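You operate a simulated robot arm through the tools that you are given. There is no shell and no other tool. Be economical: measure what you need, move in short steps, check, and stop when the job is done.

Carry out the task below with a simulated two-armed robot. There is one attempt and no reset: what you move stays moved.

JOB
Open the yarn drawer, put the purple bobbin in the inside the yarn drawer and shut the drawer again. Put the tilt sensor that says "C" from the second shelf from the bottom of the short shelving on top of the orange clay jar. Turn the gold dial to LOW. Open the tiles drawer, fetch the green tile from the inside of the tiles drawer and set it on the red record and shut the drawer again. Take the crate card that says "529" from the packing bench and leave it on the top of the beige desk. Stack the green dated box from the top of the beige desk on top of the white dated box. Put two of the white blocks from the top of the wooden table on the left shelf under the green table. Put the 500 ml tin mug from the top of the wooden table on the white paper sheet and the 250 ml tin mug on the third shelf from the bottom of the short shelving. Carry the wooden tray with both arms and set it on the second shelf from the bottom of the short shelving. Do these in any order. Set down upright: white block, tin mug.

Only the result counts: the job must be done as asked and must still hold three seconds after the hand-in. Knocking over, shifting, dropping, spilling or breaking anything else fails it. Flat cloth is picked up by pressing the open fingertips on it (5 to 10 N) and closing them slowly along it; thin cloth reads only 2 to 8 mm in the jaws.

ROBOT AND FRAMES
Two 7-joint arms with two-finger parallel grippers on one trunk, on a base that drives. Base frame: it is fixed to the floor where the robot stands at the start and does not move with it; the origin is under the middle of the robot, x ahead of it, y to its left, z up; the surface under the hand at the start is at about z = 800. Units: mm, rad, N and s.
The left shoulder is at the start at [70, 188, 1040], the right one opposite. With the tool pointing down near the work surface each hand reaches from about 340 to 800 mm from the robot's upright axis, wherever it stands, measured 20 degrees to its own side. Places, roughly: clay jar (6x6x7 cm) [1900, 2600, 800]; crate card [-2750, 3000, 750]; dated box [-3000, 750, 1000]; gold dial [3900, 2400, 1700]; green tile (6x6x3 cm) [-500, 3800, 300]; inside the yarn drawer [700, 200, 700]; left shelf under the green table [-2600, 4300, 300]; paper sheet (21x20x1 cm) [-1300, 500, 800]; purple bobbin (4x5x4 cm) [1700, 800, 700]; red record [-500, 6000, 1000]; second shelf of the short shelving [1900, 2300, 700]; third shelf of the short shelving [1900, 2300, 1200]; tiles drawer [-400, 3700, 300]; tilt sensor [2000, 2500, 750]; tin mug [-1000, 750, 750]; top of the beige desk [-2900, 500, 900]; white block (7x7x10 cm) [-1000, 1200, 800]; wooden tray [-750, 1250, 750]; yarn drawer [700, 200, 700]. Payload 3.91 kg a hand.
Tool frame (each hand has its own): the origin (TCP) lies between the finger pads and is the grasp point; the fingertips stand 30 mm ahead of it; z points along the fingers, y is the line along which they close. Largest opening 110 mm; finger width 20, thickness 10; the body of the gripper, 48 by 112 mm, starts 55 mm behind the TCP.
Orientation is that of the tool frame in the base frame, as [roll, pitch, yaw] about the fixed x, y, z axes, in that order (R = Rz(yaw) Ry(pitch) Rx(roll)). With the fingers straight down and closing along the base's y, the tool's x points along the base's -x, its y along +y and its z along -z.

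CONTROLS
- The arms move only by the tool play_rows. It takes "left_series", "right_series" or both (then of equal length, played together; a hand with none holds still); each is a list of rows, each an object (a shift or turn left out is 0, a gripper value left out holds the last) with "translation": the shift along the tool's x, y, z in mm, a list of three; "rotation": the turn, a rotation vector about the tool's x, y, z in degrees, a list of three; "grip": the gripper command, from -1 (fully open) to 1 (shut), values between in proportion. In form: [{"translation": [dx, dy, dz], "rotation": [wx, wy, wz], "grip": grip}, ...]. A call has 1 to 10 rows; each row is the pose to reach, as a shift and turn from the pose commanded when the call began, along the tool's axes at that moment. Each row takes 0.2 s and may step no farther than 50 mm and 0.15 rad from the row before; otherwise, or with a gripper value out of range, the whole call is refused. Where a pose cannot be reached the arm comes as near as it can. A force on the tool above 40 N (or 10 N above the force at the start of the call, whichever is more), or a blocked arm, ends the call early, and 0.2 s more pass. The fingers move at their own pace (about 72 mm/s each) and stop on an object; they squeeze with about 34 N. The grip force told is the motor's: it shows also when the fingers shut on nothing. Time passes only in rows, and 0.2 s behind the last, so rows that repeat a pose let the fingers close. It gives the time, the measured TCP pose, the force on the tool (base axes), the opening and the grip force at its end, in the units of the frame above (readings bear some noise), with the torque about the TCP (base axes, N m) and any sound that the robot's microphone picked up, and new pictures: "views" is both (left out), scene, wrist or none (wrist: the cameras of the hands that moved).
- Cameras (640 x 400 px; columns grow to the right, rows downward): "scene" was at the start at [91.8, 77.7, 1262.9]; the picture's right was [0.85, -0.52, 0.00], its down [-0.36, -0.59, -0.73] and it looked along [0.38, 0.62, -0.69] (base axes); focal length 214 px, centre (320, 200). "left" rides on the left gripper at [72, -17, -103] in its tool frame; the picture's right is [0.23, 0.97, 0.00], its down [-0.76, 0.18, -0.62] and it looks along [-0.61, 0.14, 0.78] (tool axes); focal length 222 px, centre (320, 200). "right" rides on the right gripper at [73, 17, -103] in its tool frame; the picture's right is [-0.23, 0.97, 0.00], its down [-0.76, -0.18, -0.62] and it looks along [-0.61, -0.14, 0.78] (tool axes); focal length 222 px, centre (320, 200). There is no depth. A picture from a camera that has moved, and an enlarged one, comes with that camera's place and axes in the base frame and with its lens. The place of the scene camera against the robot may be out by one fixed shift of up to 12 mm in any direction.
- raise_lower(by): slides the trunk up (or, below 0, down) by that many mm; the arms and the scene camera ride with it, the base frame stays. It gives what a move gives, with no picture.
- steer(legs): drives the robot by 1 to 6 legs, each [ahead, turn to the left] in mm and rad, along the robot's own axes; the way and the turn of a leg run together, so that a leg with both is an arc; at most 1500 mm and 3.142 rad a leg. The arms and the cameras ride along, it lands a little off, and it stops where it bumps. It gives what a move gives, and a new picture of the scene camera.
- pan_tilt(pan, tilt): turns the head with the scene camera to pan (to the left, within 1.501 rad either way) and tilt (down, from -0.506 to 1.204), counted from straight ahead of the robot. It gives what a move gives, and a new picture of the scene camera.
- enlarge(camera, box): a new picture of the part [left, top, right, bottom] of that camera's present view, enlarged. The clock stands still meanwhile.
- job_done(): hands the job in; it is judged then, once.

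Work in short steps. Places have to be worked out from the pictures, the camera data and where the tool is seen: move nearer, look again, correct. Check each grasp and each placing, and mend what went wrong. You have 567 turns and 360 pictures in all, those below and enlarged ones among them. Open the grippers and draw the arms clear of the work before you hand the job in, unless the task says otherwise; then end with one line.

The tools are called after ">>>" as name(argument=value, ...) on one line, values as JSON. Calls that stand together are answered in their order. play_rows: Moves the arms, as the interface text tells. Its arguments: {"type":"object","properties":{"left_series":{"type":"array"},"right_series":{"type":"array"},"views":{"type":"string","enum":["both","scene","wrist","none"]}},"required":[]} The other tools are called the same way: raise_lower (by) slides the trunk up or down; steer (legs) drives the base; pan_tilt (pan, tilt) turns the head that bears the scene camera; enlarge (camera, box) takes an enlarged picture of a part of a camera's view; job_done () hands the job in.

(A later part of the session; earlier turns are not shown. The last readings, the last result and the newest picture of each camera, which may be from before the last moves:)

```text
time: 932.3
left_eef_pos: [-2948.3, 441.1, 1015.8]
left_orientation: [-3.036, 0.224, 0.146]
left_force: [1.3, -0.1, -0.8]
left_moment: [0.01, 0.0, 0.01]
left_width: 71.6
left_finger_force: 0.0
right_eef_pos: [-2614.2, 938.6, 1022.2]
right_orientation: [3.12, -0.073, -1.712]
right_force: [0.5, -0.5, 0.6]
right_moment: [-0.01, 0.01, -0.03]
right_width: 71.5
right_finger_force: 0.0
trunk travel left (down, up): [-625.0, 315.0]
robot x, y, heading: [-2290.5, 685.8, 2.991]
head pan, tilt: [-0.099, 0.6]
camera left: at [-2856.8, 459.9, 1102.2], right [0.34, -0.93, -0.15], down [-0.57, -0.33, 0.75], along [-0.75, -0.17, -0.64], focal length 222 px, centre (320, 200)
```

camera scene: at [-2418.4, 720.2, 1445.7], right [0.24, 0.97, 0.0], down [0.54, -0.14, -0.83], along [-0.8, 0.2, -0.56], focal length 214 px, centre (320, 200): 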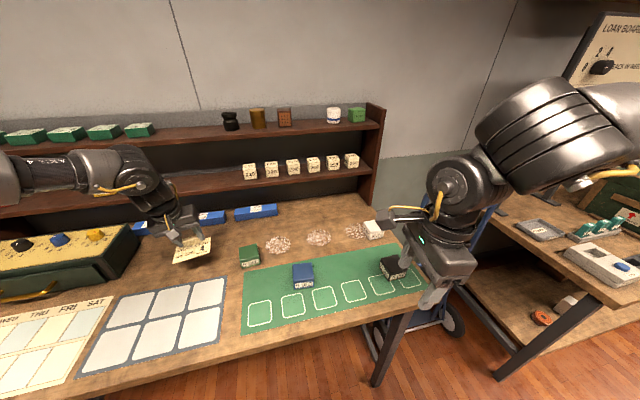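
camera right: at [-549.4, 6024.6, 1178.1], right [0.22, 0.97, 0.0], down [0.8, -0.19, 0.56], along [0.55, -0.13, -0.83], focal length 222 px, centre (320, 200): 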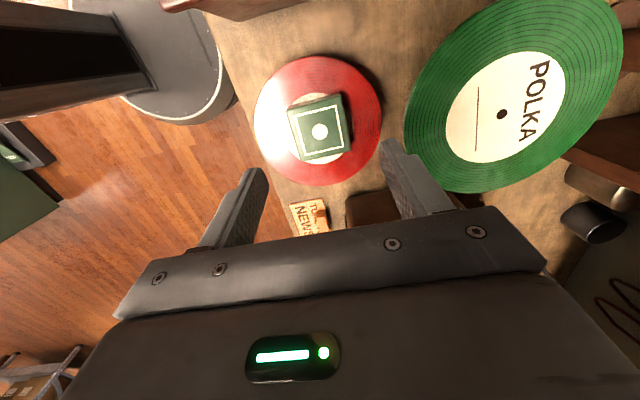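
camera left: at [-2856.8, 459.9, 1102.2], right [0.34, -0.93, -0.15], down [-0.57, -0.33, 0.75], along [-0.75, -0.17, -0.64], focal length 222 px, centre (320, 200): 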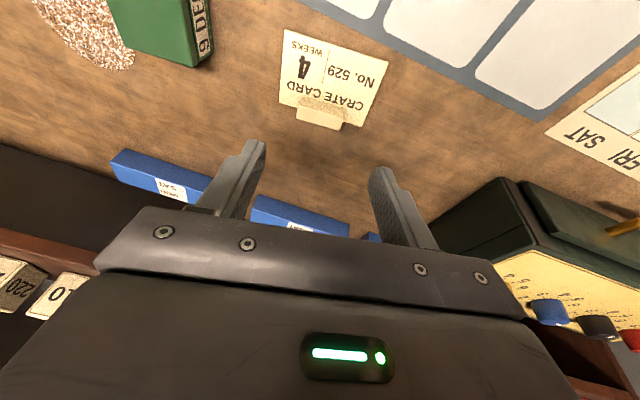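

Card placed. Next the green box (≈(−2948, 605)) to be stacked on the white one (≈(−2962, 1083)) using the right hand. Retract the left hand and shift the base south.

>>> play_rows(left_series=[{"translation": [45, 4, -12]}, {"translation": [90, 8, -24]}, {"translation": [135, 12, -36]}, {"translation": [180, 16, -48]}, {"translation": [220, 20, -60]}], views="none")

>>> steer(legs=[[-150, 0], [0, 1.72], [270, 0], [0, -1.57], [150, 0]])

```text
time: 933.5
left_eef_pos: [-2765.7, 363.1, 1033.5]
left_orientation: [-3.028, 0.225, 0.148]
left_force: [0.5, -0.7, -0.5]
left_moment: [0.08, 0.08, 0.0]
left_width: 71.4
left_finger_force: 0.1
left hand out of reach, approached as far as the arm can: row 3, 4, 5
right_eef_pos: [-2611.1, 931.6, 1026.2]
right_orientation: [3.115, -0.066, -1.714]
right_force: [0.4, -0.8, 0.7]
right_moment: [0.07, 0.04, 0.03]
right_width: 71.4
right_finger_force: 0.2
trunk travel left (down, up): [-625.0, 315.0]
robot x, y, heading: [-2294.3, 689.4, 2.996]
head pan, tilt: [-0.099, 0.6]
```

```text
time: 945.2
left_eef_pos: [-2738.8, 35.5, 1034.8]
left_orientation: [-3.034, 0.224, 0.259]
left_force: [0.7, -0.6, 1.0]
left_moment: [0.0, 0.01, 0.02]
left_width: 71.5
left_finger_force: 0.1
right_eef_pos: [-2647.2, 618.1, 1022.2]
right_orientation: [3.118, -0.073, -1.6]
right_force: [-0.2, 0.3, 0.7]
right_moment: [-0.02, 0.01, 0.01]
right_width: 71.6
right_finger_force: 0.0
trunk travel left (down, up): [-625.0, 315.0]
robot x, y, heading: [-2301.9, 401.5, 3.108]
head pan, tilt: [-0.099, 0.6]
camera scene: at [-2437.6, 424.0, 1351.6], right [0.13, 0.99, 0.0], down [0.56, -0.07, -0.83], along [-0.82, 0.11, -0.56], focal length 214 px, centre (320, 200)
```

scene: 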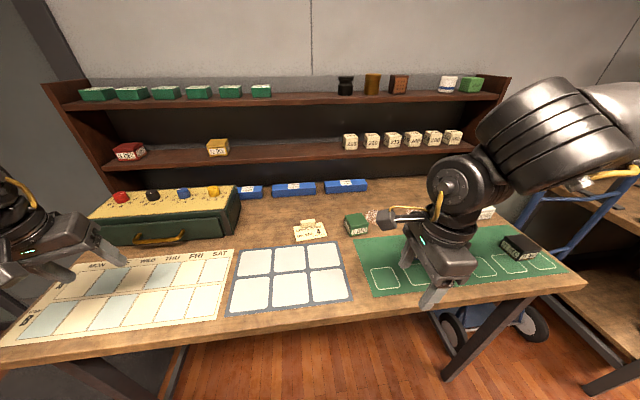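

Green box ≈(−2950, 617); the right hand is already in line. Extend it forward over the box.

>>> play_rows(right_series=[{"translation": [0, 45, 0], "grip": -0.55}, {"translation": [0, 90, 0]}, {"translation": [0, 135, 0]}, {"translation": [0, 180, 0]}, {"translation": [0, 225, 0]}, {"translation": [0, 265, 10]}, {"translation": [0, 300, 20]}], views="wrist")

```text
time: 946.8
left_eef_pos: [-2740.5, 35.1, 1032.3]
left_orientation: [-3.034, 0.22, 0.259]
left_force: [-0.3, 0.2, -0.3]
left_moment: [0.03, -0.03, 0.0]
left_width: 71.9
left_finger_force: 0.1
right_eef_pos: [-2950.1, 623.2, 1004.2]
right_orientation: [3.123, -0.071, -1.602]
right_force: [0.9, 0.1, -0.5]
right_moment: [-0.01, -0.04, 0.0]
right_width: 85.2
right_finger_force: 0.2
trunk travel left (down, up): [-625.0, 315.0]
robot x, y, heading: [-2296.0, 404.9, 3.111]
head pan, tilt: [-0.099, 0.6]
camera right: at [-2967.2, 559.7, 1112.7], right [-0.97, 0.26, 0.0], down [0.21, 0.8, 0.56], along [0.14, 0.55, -0.83], focal length 222 px, centre (320, 200)
```

right: 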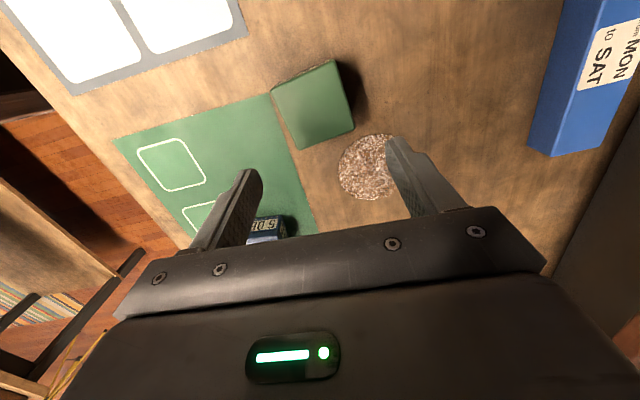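

Box centre ≈(−951 − 2000 → −2951, 600). Shift and descend.

>>> play_rows(right_series=[{"translation": [10, 0, 20]}, {"translation": [13, 0, 55]}, {"translation": [13, 0, 85]}, {"translation": [13, 0, 100]}, {"translation": [13, 0, 110]}], views="wrist")

```text
time: 948.0
left_eef_pos: [-2739.3, 36.6, 1033.9]
left_orientation: [-3.034, 0.224, 0.257]
left_force: [-1.2, 0.2, 0.1]
left_moment: [-0.01, -0.01, 0.03]
left_width: 71.5
left_finger_force: 0.0
right_eef_pos: [-2951.2, 605.1, 899.1]
right_orientation: [3.121, -0.073, -1.602]
right_force: [0.3, -0.8, -0.5]
right_moment: [0.02, 0.01, 0.01]
right_width: 85.5
right_finger_force: 0.0
trunk travel left (down, up): [-625.0, 315.0]
robot x, y, heading: [-2295.8, 406.8, 3.112]
head pan, tilt: [-0.099, 0.6]
camera right: at [-2968.0, 542.4, 1007.2], right [-0.97, 0.26, 0.0], down [0.22, 0.8, 0.56], along [0.14, 0.54, -0.83], focal length 222 px, centre (320, 200)
```

right: 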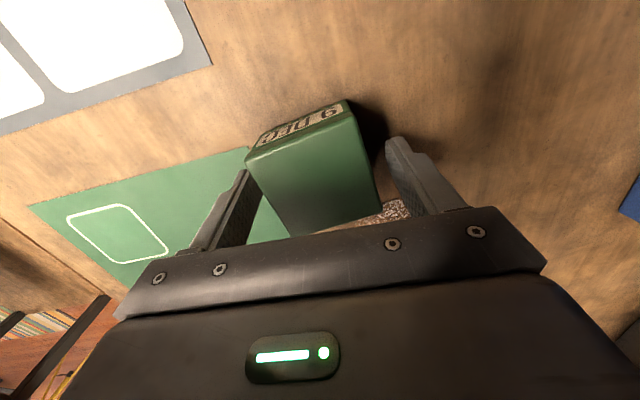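

>>> play_rows(right_series=[{"translation": [3, 0, 6]}, {"translation": [4, 0, 10], "grip": -0.2}, {"translation": [4, 0, 10], "grip": 0.1}, {"translation": [4, 0, 10], "grip": 1}, {"translation": [4, 0, 10]}, {"translation": [4, 0, -30]}, {"translation": [4, 0, -75]}, {"translation": [4, 0, -110]}], views="none")

```text
time: 949.8
left_eef_pos: [-2739.6, 34.4, 1033.1]
left_orientation: [-3.036, 0.222, 0.258]
left_force: [-0.1, 0.5, -1.3]
left_moment: [0.0, -0.04, -0.01]
left_width: 71.5
left_finger_force: 0.1
right_eef_pos: [-2949.7, 608.1, 1006.4]
right_orientation: [3.122, -0.071, -1.604]
right_force: [0.1, -0.4, -0.7]
right_moment: [-0.01, 0.0, 0.01]
right_width: 62.2
right_finger_force: 34.0
trunk travel left (down, up): [-625.0, 315.0]
robot x, y, heading: [-2297.1, 408.1, 3.108]
head pan, tilt: [-0.099, 0.6]
```

Held (62.2 mm). Carry it to the white box: shift the base 480 mm north.

>>> steer(legs=[[-150, 0], [0, -1.537], [478, 0], [0, 1.57], [150, 0]])

>>> enlarge(camera="right", box=[0, 0, 640, 400])

```text
time: 962.0
left_eef_pos: [-2732.8, 468.2, 1033.6]
left_orientation: [-3.035, 0.223, 0.325]
left_force: [0.4, 1.0, -0.7]
left_moment: [0.02, -0.02, -0.02]
left_width: 71.5
left_finger_force: 0.2
right_eef_pos: [-2980.3, 1026.8, 1005.5]
right_orientation: [3.122, -0.072, -1.536]
right_force: [0.8, 0.4, -1.9]
right_moment: [0.01, -0.01, -0.04]
right_width: 61.1
right_finger_force: 33.6
trunk travel left (down, up): [-625.0, 315.0]
robot x, y, heading: [-2318.1, 868.0, -3.109]
head pan, tilt: [-0.099, 0.6]
camera scene: at [-2457.2, 875.8, 1351.6], right [0.06, 1.0, 0.0], down [0.56, -0.04, -0.83], along [-0.82, 0.05, -0.56], focal length 214 px, centre (320, 200)
```

scene: 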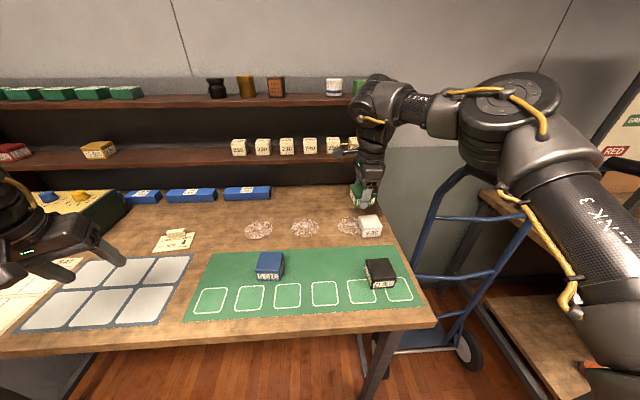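

```text
1.00 times, centred on (320, 200) of right (not enlarged: the box is as wide or as high as the picture)
camera zoom: at [-2993.3, 961.7, 1114.2], right [-0.98, 0.19, 0.0], down [0.16, 0.81, 0.56], along [0.11, 0.55, -0.83], focal length 222 px, centre (320, 200)
```

zoom: 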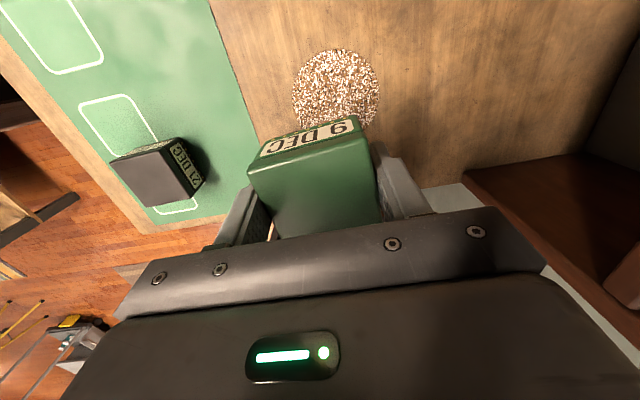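

I need a precise fix on the white box: move the hand north and up so the wrist camera sees it.

>>> play_rows(right_series=[{"translation": [-35, -5, -25]}, {"translation": [-70, -10, -50]}, {"translation": [-105, -15, -75]}, {"translation": [-140, -15, -95]}], views="wrist")

```text
time: 963.0
left_eef_pos: [-2732.5, 468.7, 1034.9]
left_orientation: [-3.035, 0.225, 0.326]
left_force: [0.1, -0.2, 0.3]
left_moment: [0.0, 0.03, -0.03]
left_width: 71.7
left_finger_force: 0.2
right_eef_pos: [-2968.9, 1174.6, 1092.2]
right_orientation: [3.121, -0.074, -1.534]
right_force: [0.3, 0.7, -0.7]
right_moment: [-0.02, -0.01, 0.02]
right_width: 61.1
right_finger_force: 34.5
trunk travel left (down, up): [-625.0, 315.0]
robot x, y, heading: [-2317.5, 865.3, -3.11]
head pan, tilt: [-0.099, 0.6]
camera right: at [-2981.4, 1109.9, 1199.1], right [-0.98, 0.19, 0.0], down [0.16, 0.81, 0.56], along [0.11, 0.55, -0.83], focal length 222 px, centre (320, 200)
```

right: 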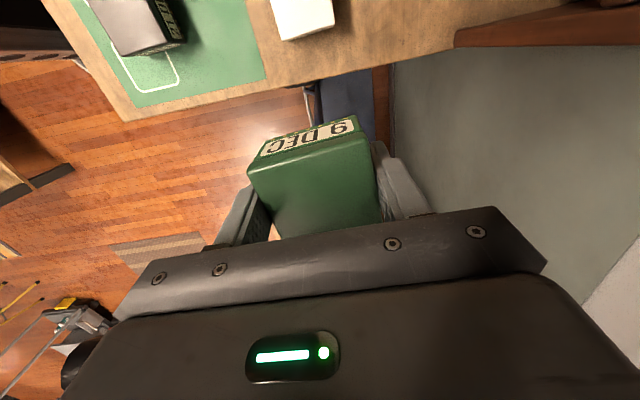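

White box centre ≈(−2971, 1063). Bring the green box over it: TCP (−2972, 1066).

>>> play_rows(right_series=[{"translation": [35, 2, 10]}, {"translation": [70, 3, 20]}, {"translation": [105, 3, 40]}, {"translation": [103, 3, 80]}, {"translation": [101, 3, 115]}, {"translation": [100, 3, 130]}], views="none")

```text
time: 964.5
left_eef_pos: [-2732.9, 470.1, 1033.6]
left_orientation: [-3.033, 0.224, 0.327]
left_force: [-1.3, 0.2, -0.5]
left_moment: [-0.01, -0.03, 0.01]
left_width: 71.4
left_finger_force: 0.2
right_eef_pos: [-2970.8, 1063.3, 966.6]
right_orientation: [3.12, -0.075, -1.535]
right_force: [0.0, 0.2, -1.1]
right_moment: [0.0, 0.01, 0.01]
right_width: 61.0
right_finger_force: 33.9
trunk travel left (down, up): [-625.0, 315.0]
robot x, y, heading: [-2318.6, 864.0, -3.103]
head pan, tilt: [-0.099, 0.6]
```

>>> play_rows(right_series=[{"translation": [-3, 0, 10]}, {"translation": [-4, 0, 18]}, {"translation": [-4, 0, 22]}, {"translation": [-4, 0, 25]}, {"translation": [-4, 0, 28]}, {"translation": [-5, 0, 31]}, {"translation": [-5, 0, 34]}, {"translation": [-5, 0, 37]}, {"translation": [-5, 0, 40]}], views="none")

```text
time: 966.6
left_eef_pos: [-2731.1, 468.9, 1034.2]
left_orientation: [-3.032, 0.226, 0.326]
left_force: [-0.2, -1.0, -0.3]
left_moment: [-0.03, 0.0, -0.02]
left_width: 71.5
left_finger_force: 0.1
right_eef_pos: [-2971.5, 1066.8, 935.5]
right_orientation: [3.11, -0.074, -1.538]
right_force: [6.0, 1.3, 21.2]
right_moment: [0.13, -0.87, -0.07]
right_width: 60.8
right_finger_force: 34.2
trunk travel left (down, up): [-625.0, 315.0]
robot x, y, heading: [-2317.0, 863.3, -3.107]
head pan, tilt: [-0.099, 0.6]
stopped in row 9 (right hand): the force on the tool passed its limit at 43 N (the readings are from after the stop); the commanded pose is now the measured one
```

Contact at the expected height. Release and rise.

>>> play_rows(right_series=[{"translation": [0, 0, -3]}, {"translation": [0, 0, -3], "grip": -0.2}, {"translation": [0, 0, -3], "grip": -0.45}, {"translation": [0, 0, -3], "grip": -0.45}, {"translation": [0, 0, -40]}, {"translation": [0, 0, -85]}, {"translation": [0, 0, -120]}], views="scene")

```text
time: 968.2
left_eef_pos: [-2733.0, 468.4, 1033.8]
left_orientation: [-3.033, 0.222, 0.326]
left_force: [0.4, -0.9, 0.1]
left_moment: [0.0, 0.01, 0.0]
left_width: 71.2
left_finger_force: 0.0
right_eef_pos: [-2970.0, 1074.5, 1052.8]
right_orientation: [3.111, -0.073, -1.537]
right_force: [0.1, 0.1, 0.6]
right_moment: [0.05, 0.01, 0.02]
right_width: 79.7
right_finger_force: 0.0
trunk travel left (down, up): [-625.0, 315.0]
robot x, y, heading: [-2316.8, 868.0, -3.103]
head pan, tilt: [-0.099, 0.6]
camera scene: at [-2456.7, 875.6, 1351.6], right [0.07, 1.0, 0.0], down [0.56, -0.04, -0.83], along [-0.82, 0.05, -0.56], focal length 214 px, centre (320, 200)
```

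scene: 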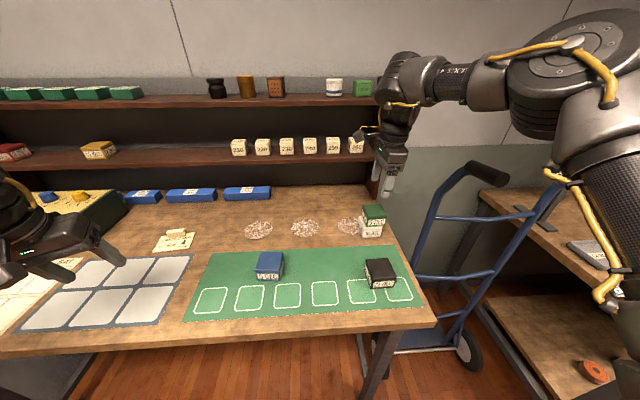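

Green box is stacked on the white one. Now the 250 ml mug: retract the right hand and go to the west side of the wooden table at (−1905, 1000), facing east.

>>> play_rows(right_series=[{"translation": [0, -45, -10], "grip": -1}, {"translation": [0, -90, -20]}, {"translation": [0, -135, -30]}, {"translation": [0, -170, -40]}], views="none")

>>> steer(legs=[[-340, 0], [0, -1.61], [125, 0], [0, -1.57], [70, 0]])

```text
time: 969.2
left_eef_pos: [-2732.1, 471.0, 1035.1]
left_orientation: [-3.037, 0.227, 0.325]
left_force: [0.0, 0.0, 0.2]
left_moment: [0.0, 0.01, 0.03]
left_width: 71.3
left_finger_force: 0.0
right_eef_pos: [-2800.1, 1087.5, 1085.5]
right_orientation: [3.109, -0.073, -1.539]
right_force: [0.5, 1.1, -1.2]
right_moment: [0.0, 0.06, -0.02]
right_width: 110.3
right_finger_force: 0.1
trunk travel left (down, up): [-625.0, 315.0]
robot x, y, heading: [-2321.3, 863.3, -3.109]
head pan, tilt: [-0.099, 0.6]
```

```text
time: 980.8
left_eef_pos: [-1448.8, 1345.6, 1034.9]
left_orientation: [-3.034, 0.225, -2.923]
left_force: [-0.1, -0.3, -0.9]
left_moment: [0.0, -0.03, -0.01]
left_width: 71.5
left_finger_force: 0.0
right_eef_pos: [-1446.9, 724.2, 1084.7]
right_orientation: [3.11, -0.072, 1.499]
right_force: [-0.5, -0.6, -0.8]
right_moment: [0.02, -0.04, 0.0]
right_width: 109.9
right_finger_force: 0.1
trunk travel left (down, up): [-625.0, 315.0]
robot x, y, heading: [-1902.6, 992.6, -0.072]
head pan, tilt: [-0.099, 0.6]
camera scene: at [-1767.5, 983.5, 1351.9], right [-0.17, -0.99, 0.0], down [-0.56, 0.1, -0.83], along [0.81, -0.14, -0.56], focal length 214 px, centre (320, 200)
```

scene: 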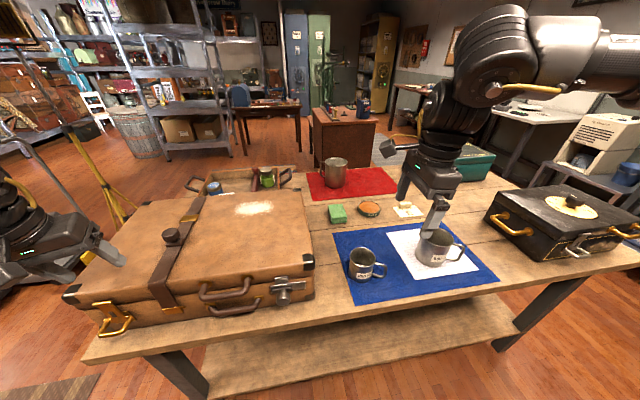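

Mug ≈(−1412, 798). Bring the right hand above it.

>>> play_rows(right_series=[{"translation": [25, 10, 20]}, {"translation": [50, 20, 40]}, {"translation": [76, 30, 60]}, {"translation": [76, 30, 90]}], views="wrist")

```text
time: 981.8
left_eef_pos: [-1446.7, 1344.6, 1033.9]
left_orientation: [-3.035, 0.224, -2.922]
left_force: [-0.1, -0.9, -0.5]
left_moment: [-0.02, 0.0, 0.0]
left_width: 71.5
left_finger_force: 0.1
right_eef_pos: [-1404.0, 806.1, 1002.0]
right_orientation: [3.113, -0.074, 1.498]
right_force: [-0.1, -0.1, -0.2]
right_moment: [0.03, 0.0, -0.01]
right_width: 109.8
right_finger_force: 0.1
trunk travel left (down, up): [-625.0, 315.0]
robot x, y, heading: [-1900.2, 993.7, -0.078]
head pan, tilt: [-0.099, 0.6]
camera right: at [-1386.7, 869.3, 1109.2], right [0.95, -0.3, 0.01], down [-0.25, -0.79, 0.56], along [-0.16, -0.54, -0.83], focal length 222 px, centre (320, 200)
```

right: 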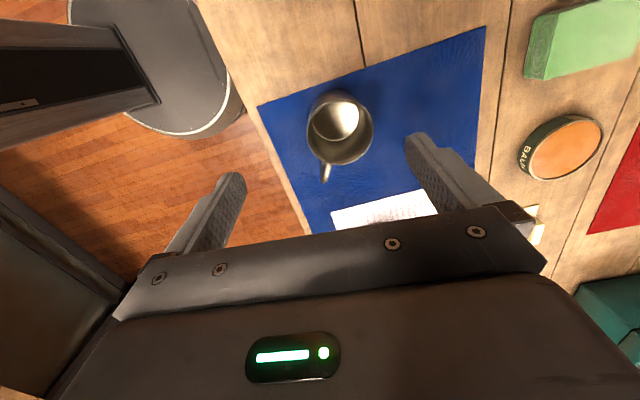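

Mug centre ≈(−1385, 789), rim z≈865. Centre on it and descend.

>>> play_rows(right_series=[{"translation": [-16, 20, 20]}, {"translation": [-18, 20, 55]}, {"translation": [-21, 20, 90]}, {"translation": [-24, 20, 120]}], views="wrist")

```text
time: 982.8
left_eef_pos: [-1445.6, 1344.4, 1033.6]
left_orientation: [-3.036, 0.222, -2.921]
left_force: [-0.1, 0.2, -0.3]
left_moment: [-0.05, 0.02, 0.01]
left_width: 71.3
left_finger_force: 0.1
right_eef_pos: [-1381.9, 785.9, 880.1]
right_orientation: [3.111, -0.074, 1.499]
right_force: [0.5, 0.2, 0.8]
right_moment: [-0.03, -0.02, 0.01]
right_width: 109.9
right_finger_force: 0.1
trunk travel left (down, up): [-625.0, 315.0]
robot x, y, heading: [-1901.5, 998.0, -0.071]
head pan, tilt: [-0.099, 0.6]
camera right: at [-1363.5, 850.5, 988.0], right [0.95, -0.3, 0.01], down [-0.25, -0.79, 0.56], along [-0.16, -0.54, -0.83], focal length 222 px, centre (320, 200)
```

right: 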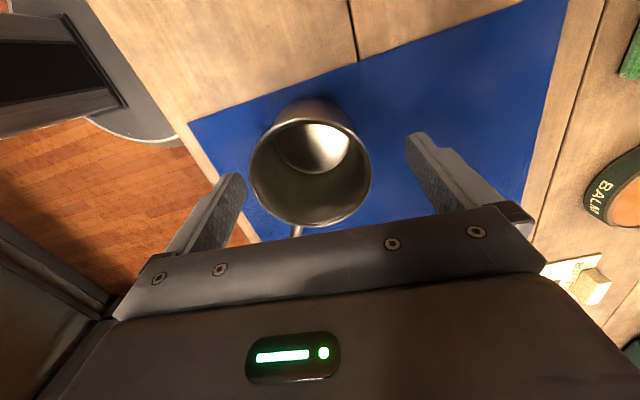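

>>> play_rows(right_series=[{"translation": [5, -4, 14]}, {"translation": [4, -4, 26]}, {"translation": [4, -4, 26], "grip": -0.5}, {"translation": [4, -4, 26], "grip": 0}, {"translation": [4, -4, 26], "grip": 1}, {"translation": [4, -4, 26]}, {"translation": [4, -4, 0]}, {"translation": [4, -4, -45]}, {"translation": [4, -4, -90]}, {"translation": [4, -4, -135]}], views="wrist")

```text
time: 985.0
left_eef_pos: [-1448.2, 1346.7, 1034.1]
left_orientation: [-3.034, 0.223, -2.922]
left_force: [-0.5, 1.2, -0.4]
left_moment: [-0.05, -0.06, -0.01]
left_width: 71.5
left_finger_force: 0.0
right_eef_pos: [-1388.5, 782.2, 1016.9]
right_orientation: [3.112, -0.073, 1.499]
right_force: [-0.8, -0.3, -0.5]
right_moment: [0.01, 0.0, 0.0]
right_width: 70.4
right_finger_force: 34.4
trunk travel left (down, up): [-625.0, 315.0]
robot x, y, heading: [-1900.1, 996.5, -0.072]
head pan, tilt: [-0.099, 0.6]
camera right: at [-1370.6, 847.4, 1124.8], right [0.95, -0.3, 0.01], down [-0.25, -0.79, 0.56], along [-0.16, -0.54, -0.83], focal length 222 px, centre (320, 200)
```

right: 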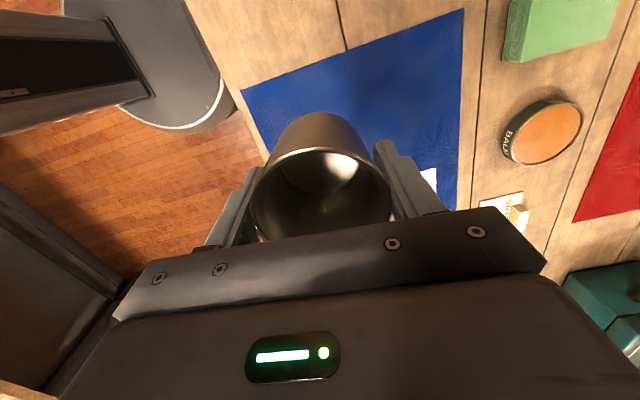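

Mug held (70.4 mm). Raise the trunk and retrace the earlier route in reverse (backing past the tripod).

>>> raise_lower(by=120)

>>> steer(legs=[[0, 1.642], [790, 0], [0, 1.571], [-1385, 0], [0, -0.775], [-335, 0]])

```text
time: 986.5
left_eef_pos: [-1446.0, 1345.4, 1153.9]
left_orientation: [-3.035, 0.222, -2.92]
left_force: [0.9, 0.5, 0.2]
left_moment: [0.0, 0.01, 0.02]
left_width: 71.4
left_finger_force: 0.0
right_eef_pos: [-1387.1, 783.9, 1135.3]
right_orientation: [3.114, -0.074, 1.499]
right_force: [1.0, -0.3, -0.5]
right_moment: [0.02, 0.0, 0.0]
right_width: 70.3
right_finger_force: 33.7
trunk travel left (down, up): [-745.0, 195.0]
robot x, y, heading: [-1899.8, 996.8, -0.074]
head pan, tilt: [-0.099, 0.6]
```

```text
time: 1009.0
left_eef_pos: [-838.1, 1575.5, 1153.4]
left_orientation: [-3.035, 0.222, -0.516]
left_force: [0.7, -0.5, 0.3]
left_moment: [0.01, -0.02, 0.0]
left_width: 71.6
left_finger_force: 0.0
right_eef_pos: [-504.4, 2033.5, 1134.9]
right_orientation: [3.115, -0.075, -2.378]
right_force: [0.4, 0.4, -1.4]
right_moment: [0.0, 0.0, -0.02]
right_width: 69.8
right_finger_force: 33.6
trunk travel left (down, up): [-745.0, 195.0]
robot x, y, heading: [-266.6, 1532.6, 2.334]
head pan, tilt: [-0.099, 0.6]
camera scene: at [-355.9, 1644.8, 1471.4], right [0.79, 0.62, 0.0], down [0.35, -0.44, -0.82], along [-0.51, 0.65, -0.57], focal length 214 px, centre (320, 200)
```

scene: 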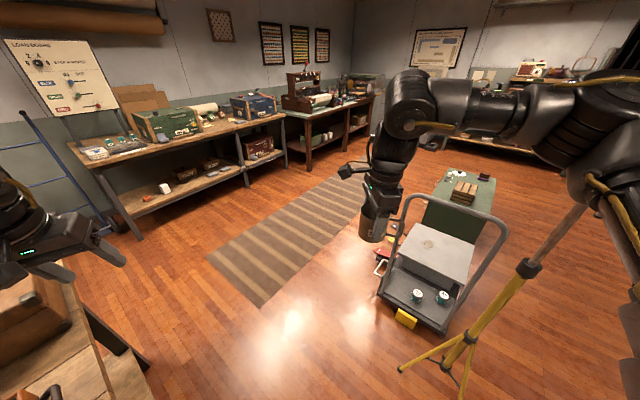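

Past the tripod. Raise the trunk more and drive to the west side of the shelving for the third shelf.

>>> raise_lower(by=125)

>>> steer(legs=[[0, -2.37], [770, 0], [0, 1.335], [1000, 0], [0, -1.3], [250, 0]])

>>> pan_tilt(pan=-0.2, tilt=0.35)

```text
time: 1010.5
left_eef_pos: [-836.2, 1575.7, 1278.2]
left_orientation: [-3.036, 0.224, -0.516]
left_force: [0.5, 0.4, 0.5]
left_moment: [-0.01, 0.02, -0.05]
left_width: 71.5
left_finger_force: 0.0
right_eef_pos: [-504.9, 2033.5, 1261.3]
right_orientation: [3.115, -0.075, -2.378]
right_force: [0.3, -0.9, -2.8]
right_moment: [-0.02, 0.02, 0.04]
right_width: 69.8
right_finger_force: 34.5
trunk travel left (down, up): [-870.0, 70.0]
robot x, y, heading: [-265.0, 1532.2, 2.341]
head pan, tilt: [-0.099, 0.6]
```

```text
time: 1033.0
left_eef_pos: [1488.0, 2741.6, 1278.1]
left_orientation: [-3.034, 0.223, -2.908]
left_force: [-0.1, 0.3, -1.1]
left_moment: [0.0, 0.03, -0.03]
left_width: 71.3
left_finger_force: 0.1
right_eef_pos: [1553.4, 2181.9, 1258.1]
right_orientation: [3.114, -0.068, 1.526]
right_force: [-0.3, -1.4, -1.4]
right_moment: [0.01, 0.0, -0.03]
right_width: 68.8
right_finger_force: 34.0
trunk travel left (down, up): [-870.0, 70.0]
robot x, y, heading: [1036.3, 2386.5, -0.056]
head pan, tilt: [-0.099, 0.6]
stopped in leg 6: the robot was blocked; the commanded pose is now the measured one
camera scene: at [1174.9, 2374.5, 1596.5], right [-0.15, -0.99, 0.0], down [-0.56, 0.09, -0.82], along [0.81, -0.13, -0.57], focal length 214 px, centre (320, 200)
```

scene: 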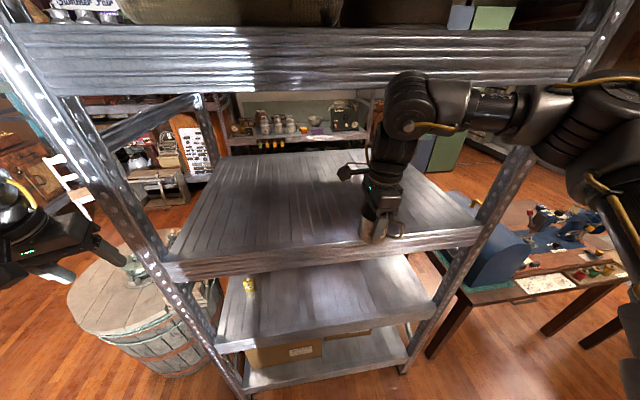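

```text
time: 1033.8
left_eef_pos: [1488.4, 2740.8, 1278.0]
left_orientation: [-3.034, 0.22, -2.907]
left_force: [0.0, -0.3, 0.2]
left_moment: [0.01, -0.01, 0.01]
left_width: 71.3
left_finger_force: 0.1
right_eef_pos: [1551.7, 2180.8, 1259.5]
right_orientation: [3.114, -0.07, 1.525]
right_force: [0.0, -0.4, -1.2]
right_moment: [0.02, -0.02, 0.01]
right_width: 68.7
right_finger_force: 34.0
trunk travel left (down, up): [-870.0, 70.0]
robot x, y, heading: [1035.9, 2383.5, -0.058]
head pan, tilt: [-0.201, 0.351]
camera scene: at [1177.7, 2364.4, 1619.2], right [-0.25, -0.97, 0.0], down [-0.33, 0.09, -0.94], along [0.91, -0.24, -0.34], focal length 214 px, centre (320, 200)
```

scene: 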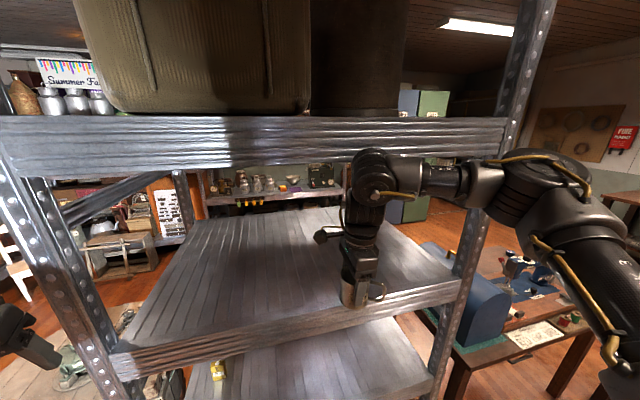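

West edge is at x≈1528 and the third shelf top z≈1162. I back off, turn 0.2 rad left (so the left hand passes outside the post), lower 28 mm, then go in.

>>> steer(legs=[[-90, 0], [0, 0.2]])

>>> raise_lower(by=-26)

>>> steer(legs=[[170, 0]])

```text
time: 1035.7
left_eef_pos: [1319.1, 2828.7, 1278.3]
left_orientation: [-3.037, 0.223, -2.705]
left_force: [-0.6, -0.8, 0.4]
left_moment: [0.0, -0.02, -0.03]
left_width: 71.2
left_finger_force: 0.0
right_eef_pos: [1495.6, 2292.6, 1259.1]
right_orientation: [3.115, -0.071, 1.73]
right_force: [-1.2, -0.1, -0.3]
right_moment: [0.03, 0.02, 0.0]
right_width: 68.6
right_finger_force: 34.0
trunk travel left (down, up): [-870.0, 70.0]
robot x, y, heading: [954.2, 2392.2, 0.145]
head pan, tilt: [-0.201, 0.351]
camera scene: at [1093.0, 2397.1, 1619.3], right [-0.05, -1.0, 0.0], down [-0.34, 0.02, -0.94], along [0.94, -0.05, -0.34], focal length 214 px, centre (320, 200)
```

scene: 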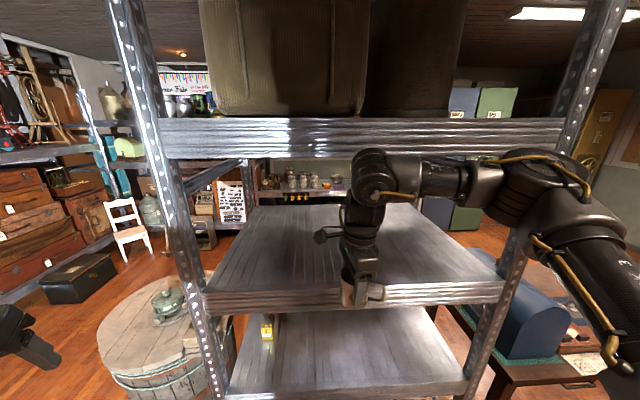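

```text
time: 1036.4
left_eef_pos: [1318.6, 2830.6, 1252.4]
left_orientation: [-3.034, 0.224, -2.704]
left_force: [0.4, 0.4, 0.3]
left_moment: [-0.01, -0.01, 0.01]
left_width: 71.4
left_finger_force: 0.1
right_eef_pos: [1494.8, 2295.3, 1233.8]
right_orientation: [3.113, -0.067, 1.728]
right_force: [-0.2, 0.2, -0.5]
right_moment: [0.03, -0.04, -0.02]
right_width: 68.6
right_finger_force: 34.2
trunk travel left (down, up): [-844.0, 96.0]
robot x, y, heading: [948.3, 2389.6, 0.147]
head pan, tilt: [-0.201, 0.351]
```

```text
time: 1037.5
left_eef_pos: [1404.8, 2835.8, 1256.6]
left_orientation: [-3.037, 0.229, -2.714]
left_force: [0.1, -0.6, 0.0]
left_moment: [-0.01, 0.0, 0.03]
left_width: 71.5
left_finger_force: 0.0
right_eef_pos: [1571.4, 2303.7, 1234.8]
right_orientation: [3.107, -0.066, 1.752]
right_force: [2.1, -2.2, 9.8]
right_moment: [0.16, -0.09, 0.04]
right_width: 68.6
right_finger_force: 33.7
trunk travel left (down, up): [-844.0, 96.0]
robot x, y, heading: [1040.1, 2398.7, 0.13]
head pan, tilt: [-0.201, 0.351]
stopped in leg 1: the robot was blocked; the commanded pose is now the measured one
camera scene: at [1172.7, 2405.3, 1594.5], right [-0.06, -1.0, 0.0], down [-0.34, 0.03, -0.94], along [0.94, -0.06, -0.34], focal length 214 px, centre (320, 200)
```

scene: 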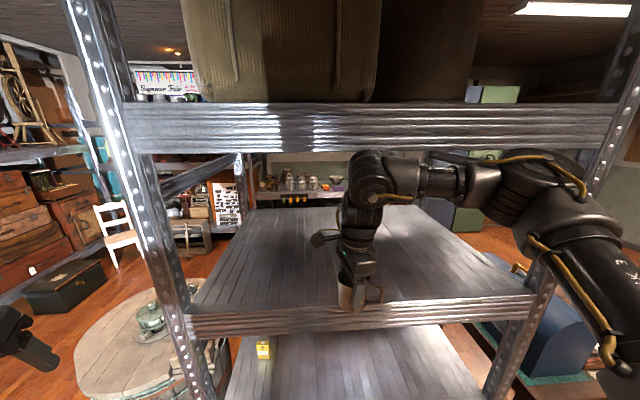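

The right elbow meets the lip of the shelf above; mug is just over the edge. I back 20 mm and extend the arm instead.

>>> steer(legs=[[-25, 0]])

>>> play_rows(right_series=[{"translation": [0, 0, -8]}, {"translation": [-7, 40, -8]}, {"translation": [-14, 80, -8]}, {"translation": [-20, 115, -8]}], views="none")

```text
time: 1038.4
left_eef_pos: [1383.6, 2838.8, 1253.4]
left_orientation: [-3.035, 0.223, -2.71]
left_force: [-0.2, -0.1, -0.3]
left_moment: [-0.01, 0.0, 0.0]
left_width: 71.5
left_finger_force: 0.0
right_eef_pos: [1551.2, 2306.6, 1234.3]
right_orientation: [3.113, -0.065, 1.754]
right_force: [-6.7, 1.6, 29.9]
right_moment: [0.45, -0.17, 0.3]
right_width: 68.7
right_finger_force: 34.0
trunk travel left (down, up): [-844.0, 96.0]
robot x, y, heading: [1017.6, 2397.9, 0.133]
head pan, tilt: [-0.201, 0.351]
camera scene: at [1153.7, 2408.9, 1594.2], right [-0.06, -1.0, 0.0], down [-0.34, 0.02, -0.94], along [0.94, -0.06, -0.34], focal length 214 px, centre (320, 200)
```

scene: 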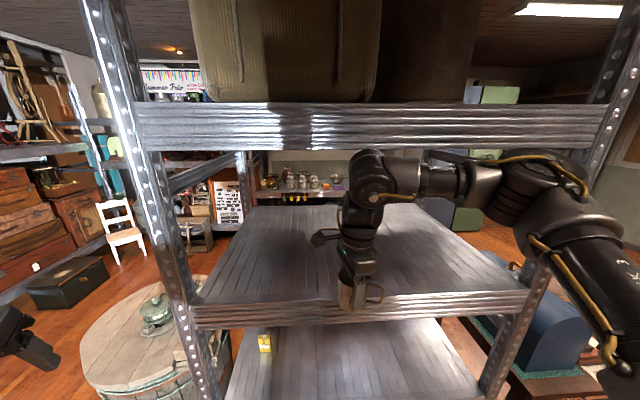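

```text
time: 1039.5
left_eef_pos: [1358.8, 2804.0, 1229.1]
left_orientation: [-3.132, 0.244, -2.927]
left_force: [1.1, -0.4, 0.1]
left_moment: [-0.02, 0.06, -0.02]
left_width: 71.8
left_finger_force: 0.1
right_eef_pos: [1545.9, 2335.4, 1211.6]
right_orientation: [-3.078, -0.026, 1.973]
right_force: [-6.7, -67.0, 157.8]
right_moment: [-0.81, -5.87, -3.26]
right_width: 67.3
right_finger_force: 34.1
trunk travel left (down, up): [-844.0, 96.0]
robot x, y, heading: [1014.4, 2398.0, 0.124]
head pan, tilt: [-0.201, 0.351]
stopped in row 4 (right hand): the arm was blocked; the commanded pose is now the measured one
```

Large force: the mug is pressing on the shelf. Relieve immediately: pull back and up.

>>> play_rows(right_series=[{"translation": [0, -15, -15]}, {"translation": [0, -30, -30]}, {"translation": [0, -45, -45]}], views="scene")

```text
time: 1039.8
left_eef_pos: [1371.7, 2739.8, 1187.3]
left_orientation: [3.127, 0.176, -3.101]
left_force: [-1.3, -1.9, 3.0]
left_moment: [0.14, -0.1, 0.05]
left_width: 71.6
left_finger_force: 0.1
right_eef_pos: [1544.5, 2351.7, 1207.3]
right_orientation: [3.079, -0.028, 2.226]
right_force: [75.1, -47.8, 175.6]
right_moment: [1.22, -8.25, -2.63]
right_width: 68.2
right_finger_force: 33.6
trunk travel left (down, up): [-844.0, 96.0]
robot x, y, heading: [1015.6, 2399.8, 0.098]
head pan, tilt: [-0.201, 0.351]
stopped in row 1 (left hand): the arm was blocked; the commanded pose is now the measured one
camera scene: at [961.3, 2347.9, 1622.2], right [-0.1, -0.99, -0.05], down [-0.22, 0.07, -0.97], along [0.97, -0.09, -0.23], focal length 214 px, centre (320, 200)
```

scene: 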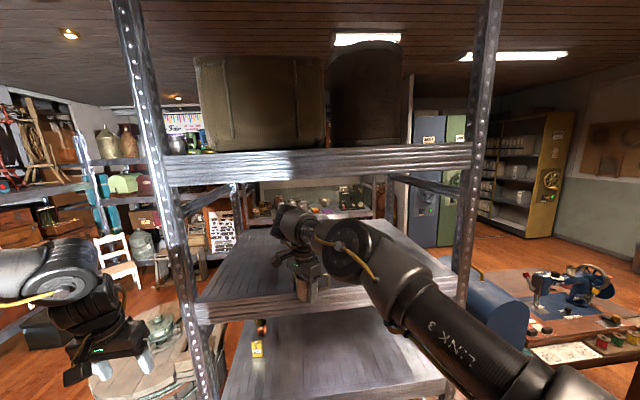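

The robot is leaning from the reaction. Raise the trunk to take the load off.

>>> raise_lower(by=40)

```text
time: 1040.2
left_eef_pos: [1404.1, 2724.5, 1151.4]
left_orientation: [-3.075, 0.073, 3.036]
left_force: [0.0, 1.6, -0.5]
left_moment: [-0.21, 0.04, -0.06]
left_width: 71.8
left_finger_force: 0.0
right_eef_pos: [1534.0, 2461.4, 1208.3]
right_orientation: [3.072, -0.113, 2.249]
right_force: [-22.2, -82.0, 206.5]
right_moment: [1.31, -6.01, -0.39]
right_width: 67.9
right_finger_force: 33.8
trunk travel left (down, up): [-850.0, 90.0]
robot x, y, heading: [1021.4, 2398.5, 0.091]
head pan, tilt: [-0.201, 0.351]
stopped: the arm was blocked; the commanded pose is now the measured one
```

The right arm is pressing down; command it straight up in one big step.

>>> play_rows(right_series=[{"translation": [0, 0, -49]}, {"translation": [0, 0, -98]}, {"translation": [0, 0, -120]}], views="none")

```text
time: 1040.5
left_eef_pos: [1420.8, 2736.6, 1138.6]
left_orientation: [-3.006, 0.026, 2.961]
left_force: [-0.5, 0.2, 0.2]
left_moment: [-0.05, -0.04, -0.02]
left_width: 71.6
left_finger_force: 0.1
right_eef_pos: [1526.4, 2498.9, 1205.1]
right_orientation: [3.03, -0.242, 2.269]
right_force: [29.2, -24.8, 191.7]
right_moment: [-3.65, -7.83, -0.88]
right_width: 68.4
right_finger_force: 34.3
right hand out of reach, approached as far as the arm can: row 1
trunk travel left (down, up): [-850.0, 90.0]
robot x, y, heading: [1019.0, 2398.0, 0.094]
head pan, tilt: [-0.201, 0.351]
stopped in row 1 (left hand): the arm was blocked; the commanded pose is now the measured one
```

The arm is wedged between two shelf lips; drive straight back to free it.

>>> steer(legs=[[-150, 0]])

```text
time: 1041.2
left_eef_pos: [1413.9, 2765.3, 1144.5]
left_orientation: [-2.846, 0.106, 2.754]
left_force: [-2.2, -0.7, -0.1]
left_moment: [0.11, -0.2, 0.04]
left_width: 71.6
left_finger_force: 0.0
right_eef_pos: [1504.6, 2489.8, 1144.6]
right_orientation: [-3.104, -0.476, 2.077]
right_force: [61.5, 27.6, 113.7]
right_moment: [-2.27, -6.31, 2.68]
right_width: 67.0
right_finger_force: 34.3
trunk travel left (down, up): [-850.0, 90.0]
robot x, y, heading: [1012.7, 2399.4, 0.086]
head pan, tilt: [-0.201, 0.351]
stopped in leg 1: the robot was blocked; the commanded pose is now the measured one
camera scene: at [947.0, 2394.0, 1626.5], right [-0.11, -0.99, -0.02], down [-0.21, 0.04, -0.98], along [0.97, -0.1, -0.22], focal length 214 px, centre (320, 200)
```

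scene: 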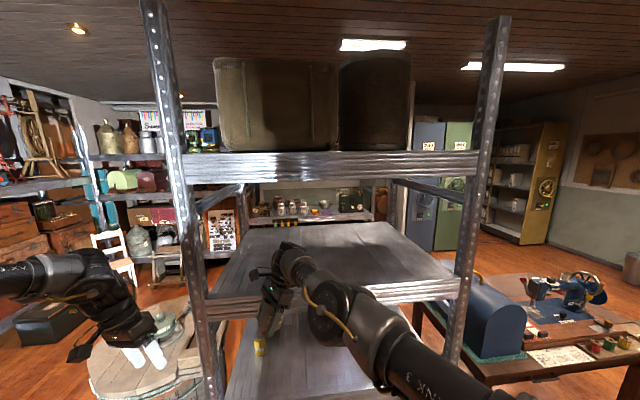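

>>> steer(legs=[[-200, 0]])

```text
time: 1041.9
left_eef_pos: [1262.4, 2807.5, 1200.9]
left_orientation: [-2.852, 0.399, 2.686]
left_force: [-2.7, -0.8, 2.5]
left_moment: [0.14, -0.14, 0.15]
left_width: 71.5
left_finger_force: 0.0
right_eef_pos: [1435.4, 2482.4, 1078.0]
right_orientation: [-2.848, -0.556, 2.063]
right_force: [-12.6, -1.4, -16.8]
right_moment: [0.44, -0.05, -0.27]
right_width: 67.2
right_finger_force: 34.3
trunk travel left (down, up): [-850.0, 90.0]
robot x, y, heading: [985.6, 2432.6, 0.402]
head pan, tilt: [-0.201, 0.351]
stopped in leg 1: the force on the tool passed its limit at 175 N (the readings are from after the stop); the commanded pose is now the measured one
camera scene: at [884.1, 2369.5, 1625.0], right [0.2, -0.98, -0.04], down [-0.19, 0.0, -0.98], along [0.96, 0.21, -0.19], focal length 214 px, centre (320, 200)
```

scene: 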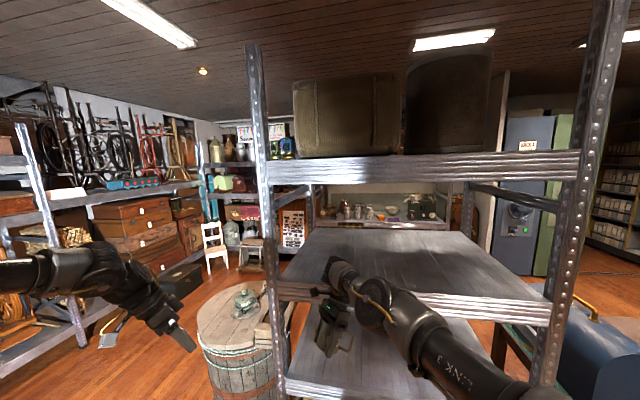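

Freed. Let time pass and see whether the body settles.

>>> play_rows(right_series=[{}, {}, {}, {}], views="none")

```text
time: 1042.2
left_eef_pos: [1228.6, 2901.7, 1191.2]
left_orientation: [-2.762, 0.49, 2.727]
left_force: [-4.1, -0.2, 0.7]
left_moment: [0.0, -0.22, 0.13]
left_width: 71.5
left_finger_force: 0.0
right_eef_pos: [1405.9, 2511.1, 1052.9]
right_orientation: [-2.596, -0.608, 1.833]
right_force: [-3.9, 2.0, -0.3]
right_moment: [-0.12, -0.26, 0.02]
right_width: 67.5
right_finger_force: 34.0
trunk travel left (down, up): [-850.0, 90.0]
robot x, y, heading: [953.6, 2427.2, 0.435]
head pan, tilt: [-0.201, 0.351]
stopped in row 1 (right hand): the arm was blocked; the commanded pose is now the measured one
```

>>> play_rows(right_series=[{}, {}, {}, {}], left_series=[{}, {}, {}, {}], views="none")

>>> play_rows(right_series=[{}, {}, {}, {}], left_series=[{}, {}, {}, {}], views="none")

```text
time: 1042.5
left_eef_pos: [1272.3, 2854.7, 1232.8]
left_orientation: [-2.692, 0.573, 2.677]
left_force: [1.9, -2.3, 0.4]
left_moment: [0.1, 0.1, -0.09]
left_width: 71.4
left_finger_force: 0.1
right_eef_pos: [1407.9, 2428.2, 1004.5]
right_orientation: [-2.485, -0.657, 1.598]
right_force: [5.1, -11.9, -0.2]
right_moment: [0.54, 0.36, -0.48]
right_width: 67.6
right_finger_force: 34.1
trunk travel left (down, up): [-850.0, 90.0]
robot x, y, heading: [927.6, 2412.4, 0.37]
head pan, tilt: [-0.201, 0.351]
stopped in row 1 (right hand): the arm was blocked; the commanded pose is now the measured one
```

```text
time: 1042.9
left_eef_pos: [1349.0, 2818.1, 1256.7]
left_orientation: [-2.658, 0.636, 2.607]
left_force: [13.4, 2.0, -7.0]
left_moment: [-0.54, 0.69, -0.82]
left_width: 71.4
left_finger_force: 0.0
right_eef_pos: [1460.6, 2376.3, 946.5]
right_orientation: [-2.396, -0.702, 1.378]
right_force: [21.9, -11.2, -22.0]
right_moment: [1.35, 2.18, 0.52]
right_width: 67.6
right_finger_force: 33.9
trunk travel left (down, up): [-850.0, 90.0]
robot x, y, heading: [926.5, 2411.8, 0.347]
head pan, tilt: [-0.201, 0.351]
stopped in row 1 (right hand): the arm was blocked; the commanded pose is now the measured one
```

>>> pan_tilt(pan=-0.1, tilt=0.5)

```text
time: 1043.6
left_eef_pos: [1370.1, 2857.2, 1209.2]
left_orientation: [-2.62, 0.545, 2.658]
left_force: [0.4, 0.7, 0.0]
left_moment: [-0.01, 0.01, 0.03]
left_width: 71.4
left_finger_force: 0.1
right_eef_pos: [1442.5, 2424.4, 916.7]
right_orientation: [-2.284, -0.636, 1.449]
right_force: [1.1, -0.3, -1.0]
right_moment: [0.05, 0.02, -0.02]
right_width: 67.5
right_finger_force: 33.8
trunk travel left (down, up): [-850.0, 90.0]
robot x, y, heading: [925.3, 2416.6, 0.343]
head pan, tilt: [-0.099, 0.499]
camera scene: at [961.4, 2430.0, 1599.1], right [0.24, -0.97, 0.0], down [-0.41, -0.1, -0.91], along [0.88, 0.22, -0.42], focal length 214 px, centre (320, 200)
```

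scene: 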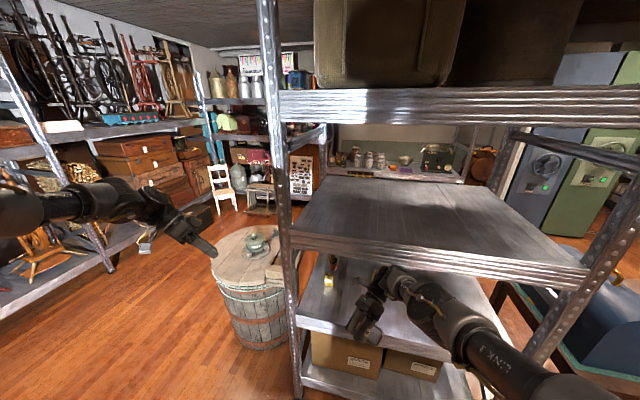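

The body is recovering upright and the mug is still held. Back away to be safe.

>>> steer(legs=[[-350, 0]])

>>> raise_lower(by=-100)

```text
time: 1044.3
left_eef_pos: [1511.3, 2944.0, 1169.3]
left_orientation: [-2.646, 0.548, 2.764]
left_force: [-0.1, 6.0, 3.3]
left_moment: [-0.08, 0.06, -0.1]
left_width: 71.4
left_finger_force: 0.0
right_eef_pos: [1552.3, 2444.9, 825.9]
right_orientation: [-2.16, -0.582, 1.365]
right_force: [3.7, -2.2, -0.1]
right_moment: [-0.02, -0.01, 0.06]
right_width: 67.3
right_finger_force: 33.7
trunk travel left (down, up): [-850.0, 90.0]
robot x, y, heading: [924.8, 2410.3, 0.332]
head pan, tilt: [-0.099, 0.499]
stopped in leg 1: the robot was blocked; the commanded pose is now the measured one
camera scene: at [1172.9, 2497.8, 1582.0], right [0.23, -0.97, 0.01], down [-0.53, -0.13, -0.84], along [0.82, 0.19, -0.54], focal length 214 px, centre (320, 200)
```

scene: 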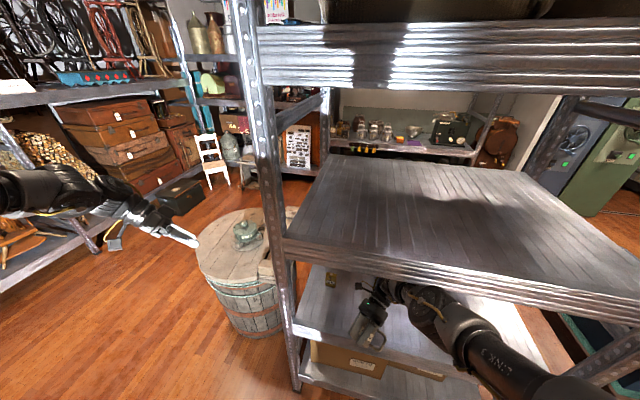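

```text
time: 1044.6
left_eef_pos: [1416.2, 3012.2, 1201.6]
left_orientation: [-2.755, 0.665, 2.863]
left_force: [2.7, 2.4, -0.8]
left_moment: [-0.19, 0.03, -0.14]
left_width: 71.5
left_finger_force: 0.1
right_eef_pos: [1501.9, 2414.1, 824.8]
right_orientation: [-2.28, -0.553, 1.372]
right_force: [-22.1, 1.3, -24.5]
right_moment: [0.78, 0.37, -0.61]
right_width: 67.6
right_finger_force: 34.0
trunk travel left (down, up): [-844.0, 96.0]
robot x, y, heading: [925.1, 2415.1, 0.355]
head pan, tilt: [-0.099, 0.499]
stopped: the arm was blocked; the commanded pose is now the measured one
```

The mast is rocking; let it damp out with idle rows.

>>> play_rows(right_series=[{}, {}, {}, {}, {}], left_series=[{}, {}, {}, {}, {}], views="none")

>>> play_rows(right_series=[{}, {}, {}, {}, {}], left_series=[{}, {}, {}, {}, {}], views="none")

>>> play_rows(right_series=[{}, {}, {}, {}, {}], left_series=[{}, {}, {}, {}, {}], views="none")

>>> play_rows(right_series=[{}, {}, {}, {}, {}], left_series=[{}, {}, {}, {}, {}], views="none")

```text
time: 1045.0
left_eef_pos: [1377.5, 2902.9, 1255.5]
left_orientation: [-2.809, 0.661, 2.737]
left_force: [0.2, -1.3, 0.1]
left_moment: [0.16, 0.04, 0.0]
left_width: 71.6
left_finger_force: 0.0
right_eef_pos: [1479.2, 2394.2, 860.6]
right_orientation: [-2.345, -0.639, 1.458]
right_force: [-2.1, -1.5, -2.5]
right_moment: [0.09, -0.04, -0.09]
right_width: 67.5
right_finger_force: 33.6
trunk travel left (down, up): [-844.0, 96.0]
robot x, y, heading: [922.9, 2412.0, 0.348]
head pan, tilt: [-0.099, 0.499]
stopped in row 1 (left hand): the arm was blocked; the commanded pose is now the measured one
```

```text
time: 1046.2
left_eef_pos: [1397.9, 2929.4, 1232.6]
left_orientation: [-2.774, 0.651, 2.764]
left_force: [-0.9, -1.0, 0.6]
left_moment: [0.03, 0.02, 0.02]
left_width: 71.5
left_finger_force: 0.1
right_eef_pos: [1490.7, 2414.2, 852.1]
right_orientation: [-2.327, -0.617, 1.452]
right_force: [-1.1, 0.5, -1.3]
right_moment: [0.02, 0.0, -0.02]
right_width: 67.4
right_finger_force: 33.9
trunk travel left (down, up): [-844.0, 96.0]
robot x, y, heading: [926.4, 2412.1, 0.344]
head pan, tilt: [-0.099, 0.499]
```

```text
time: 1047.4
left_eef_pos: [1399.5, 2931.8, 1231.0]
left_orientation: [-2.773, 0.649, 2.767]
left_force: [0.8, -0.4, 0.2]
left_moment: [0.02, 0.04, 0.02]
left_width: 71.2
left_finger_force: 0.1
right_eef_pos: [1491.5, 2416.2, 850.1]
right_orientation: [-2.326, -0.615, 1.453]
right_force: [-1.1, -0.7, -2.0]
right_moment: [0.05, -0.01, 0.0]
right_width: 67.3
right_finger_force: 33.5
trunk travel left (down, up): [-844.0, 96.0]
robot x, y, heading: [917.6, 2410.6, 0.347]
head pan, tilt: [-0.099, 0.499]
```

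```text
time: 1048.6
left_eef_pos: [1399.4, 2931.4, 1230.3]
left_orientation: [-2.772, 0.65, 2.767]
left_force: [0.4, -0.1, -0.1]
left_moment: [0.01, 0.02, 0.03]
left_width: 71.5
left_finger_force: 0.0
right_eef_pos: [1490.8, 2415.0, 849.3]
right_orientation: [-2.328, -0.616, 1.454]
right_force: [-0.2, -0.3, -1.4]
right_moment: [0.04, -0.03, -0.01]
right_width: 67.5
right_finger_force: 34.0
trunk travel left (down, up): [-844.0, 96.0]
robot x, y, heading: [921.7, 2414.7, 0.344]
head pan, tilt: [-0.099, 0.499]
```

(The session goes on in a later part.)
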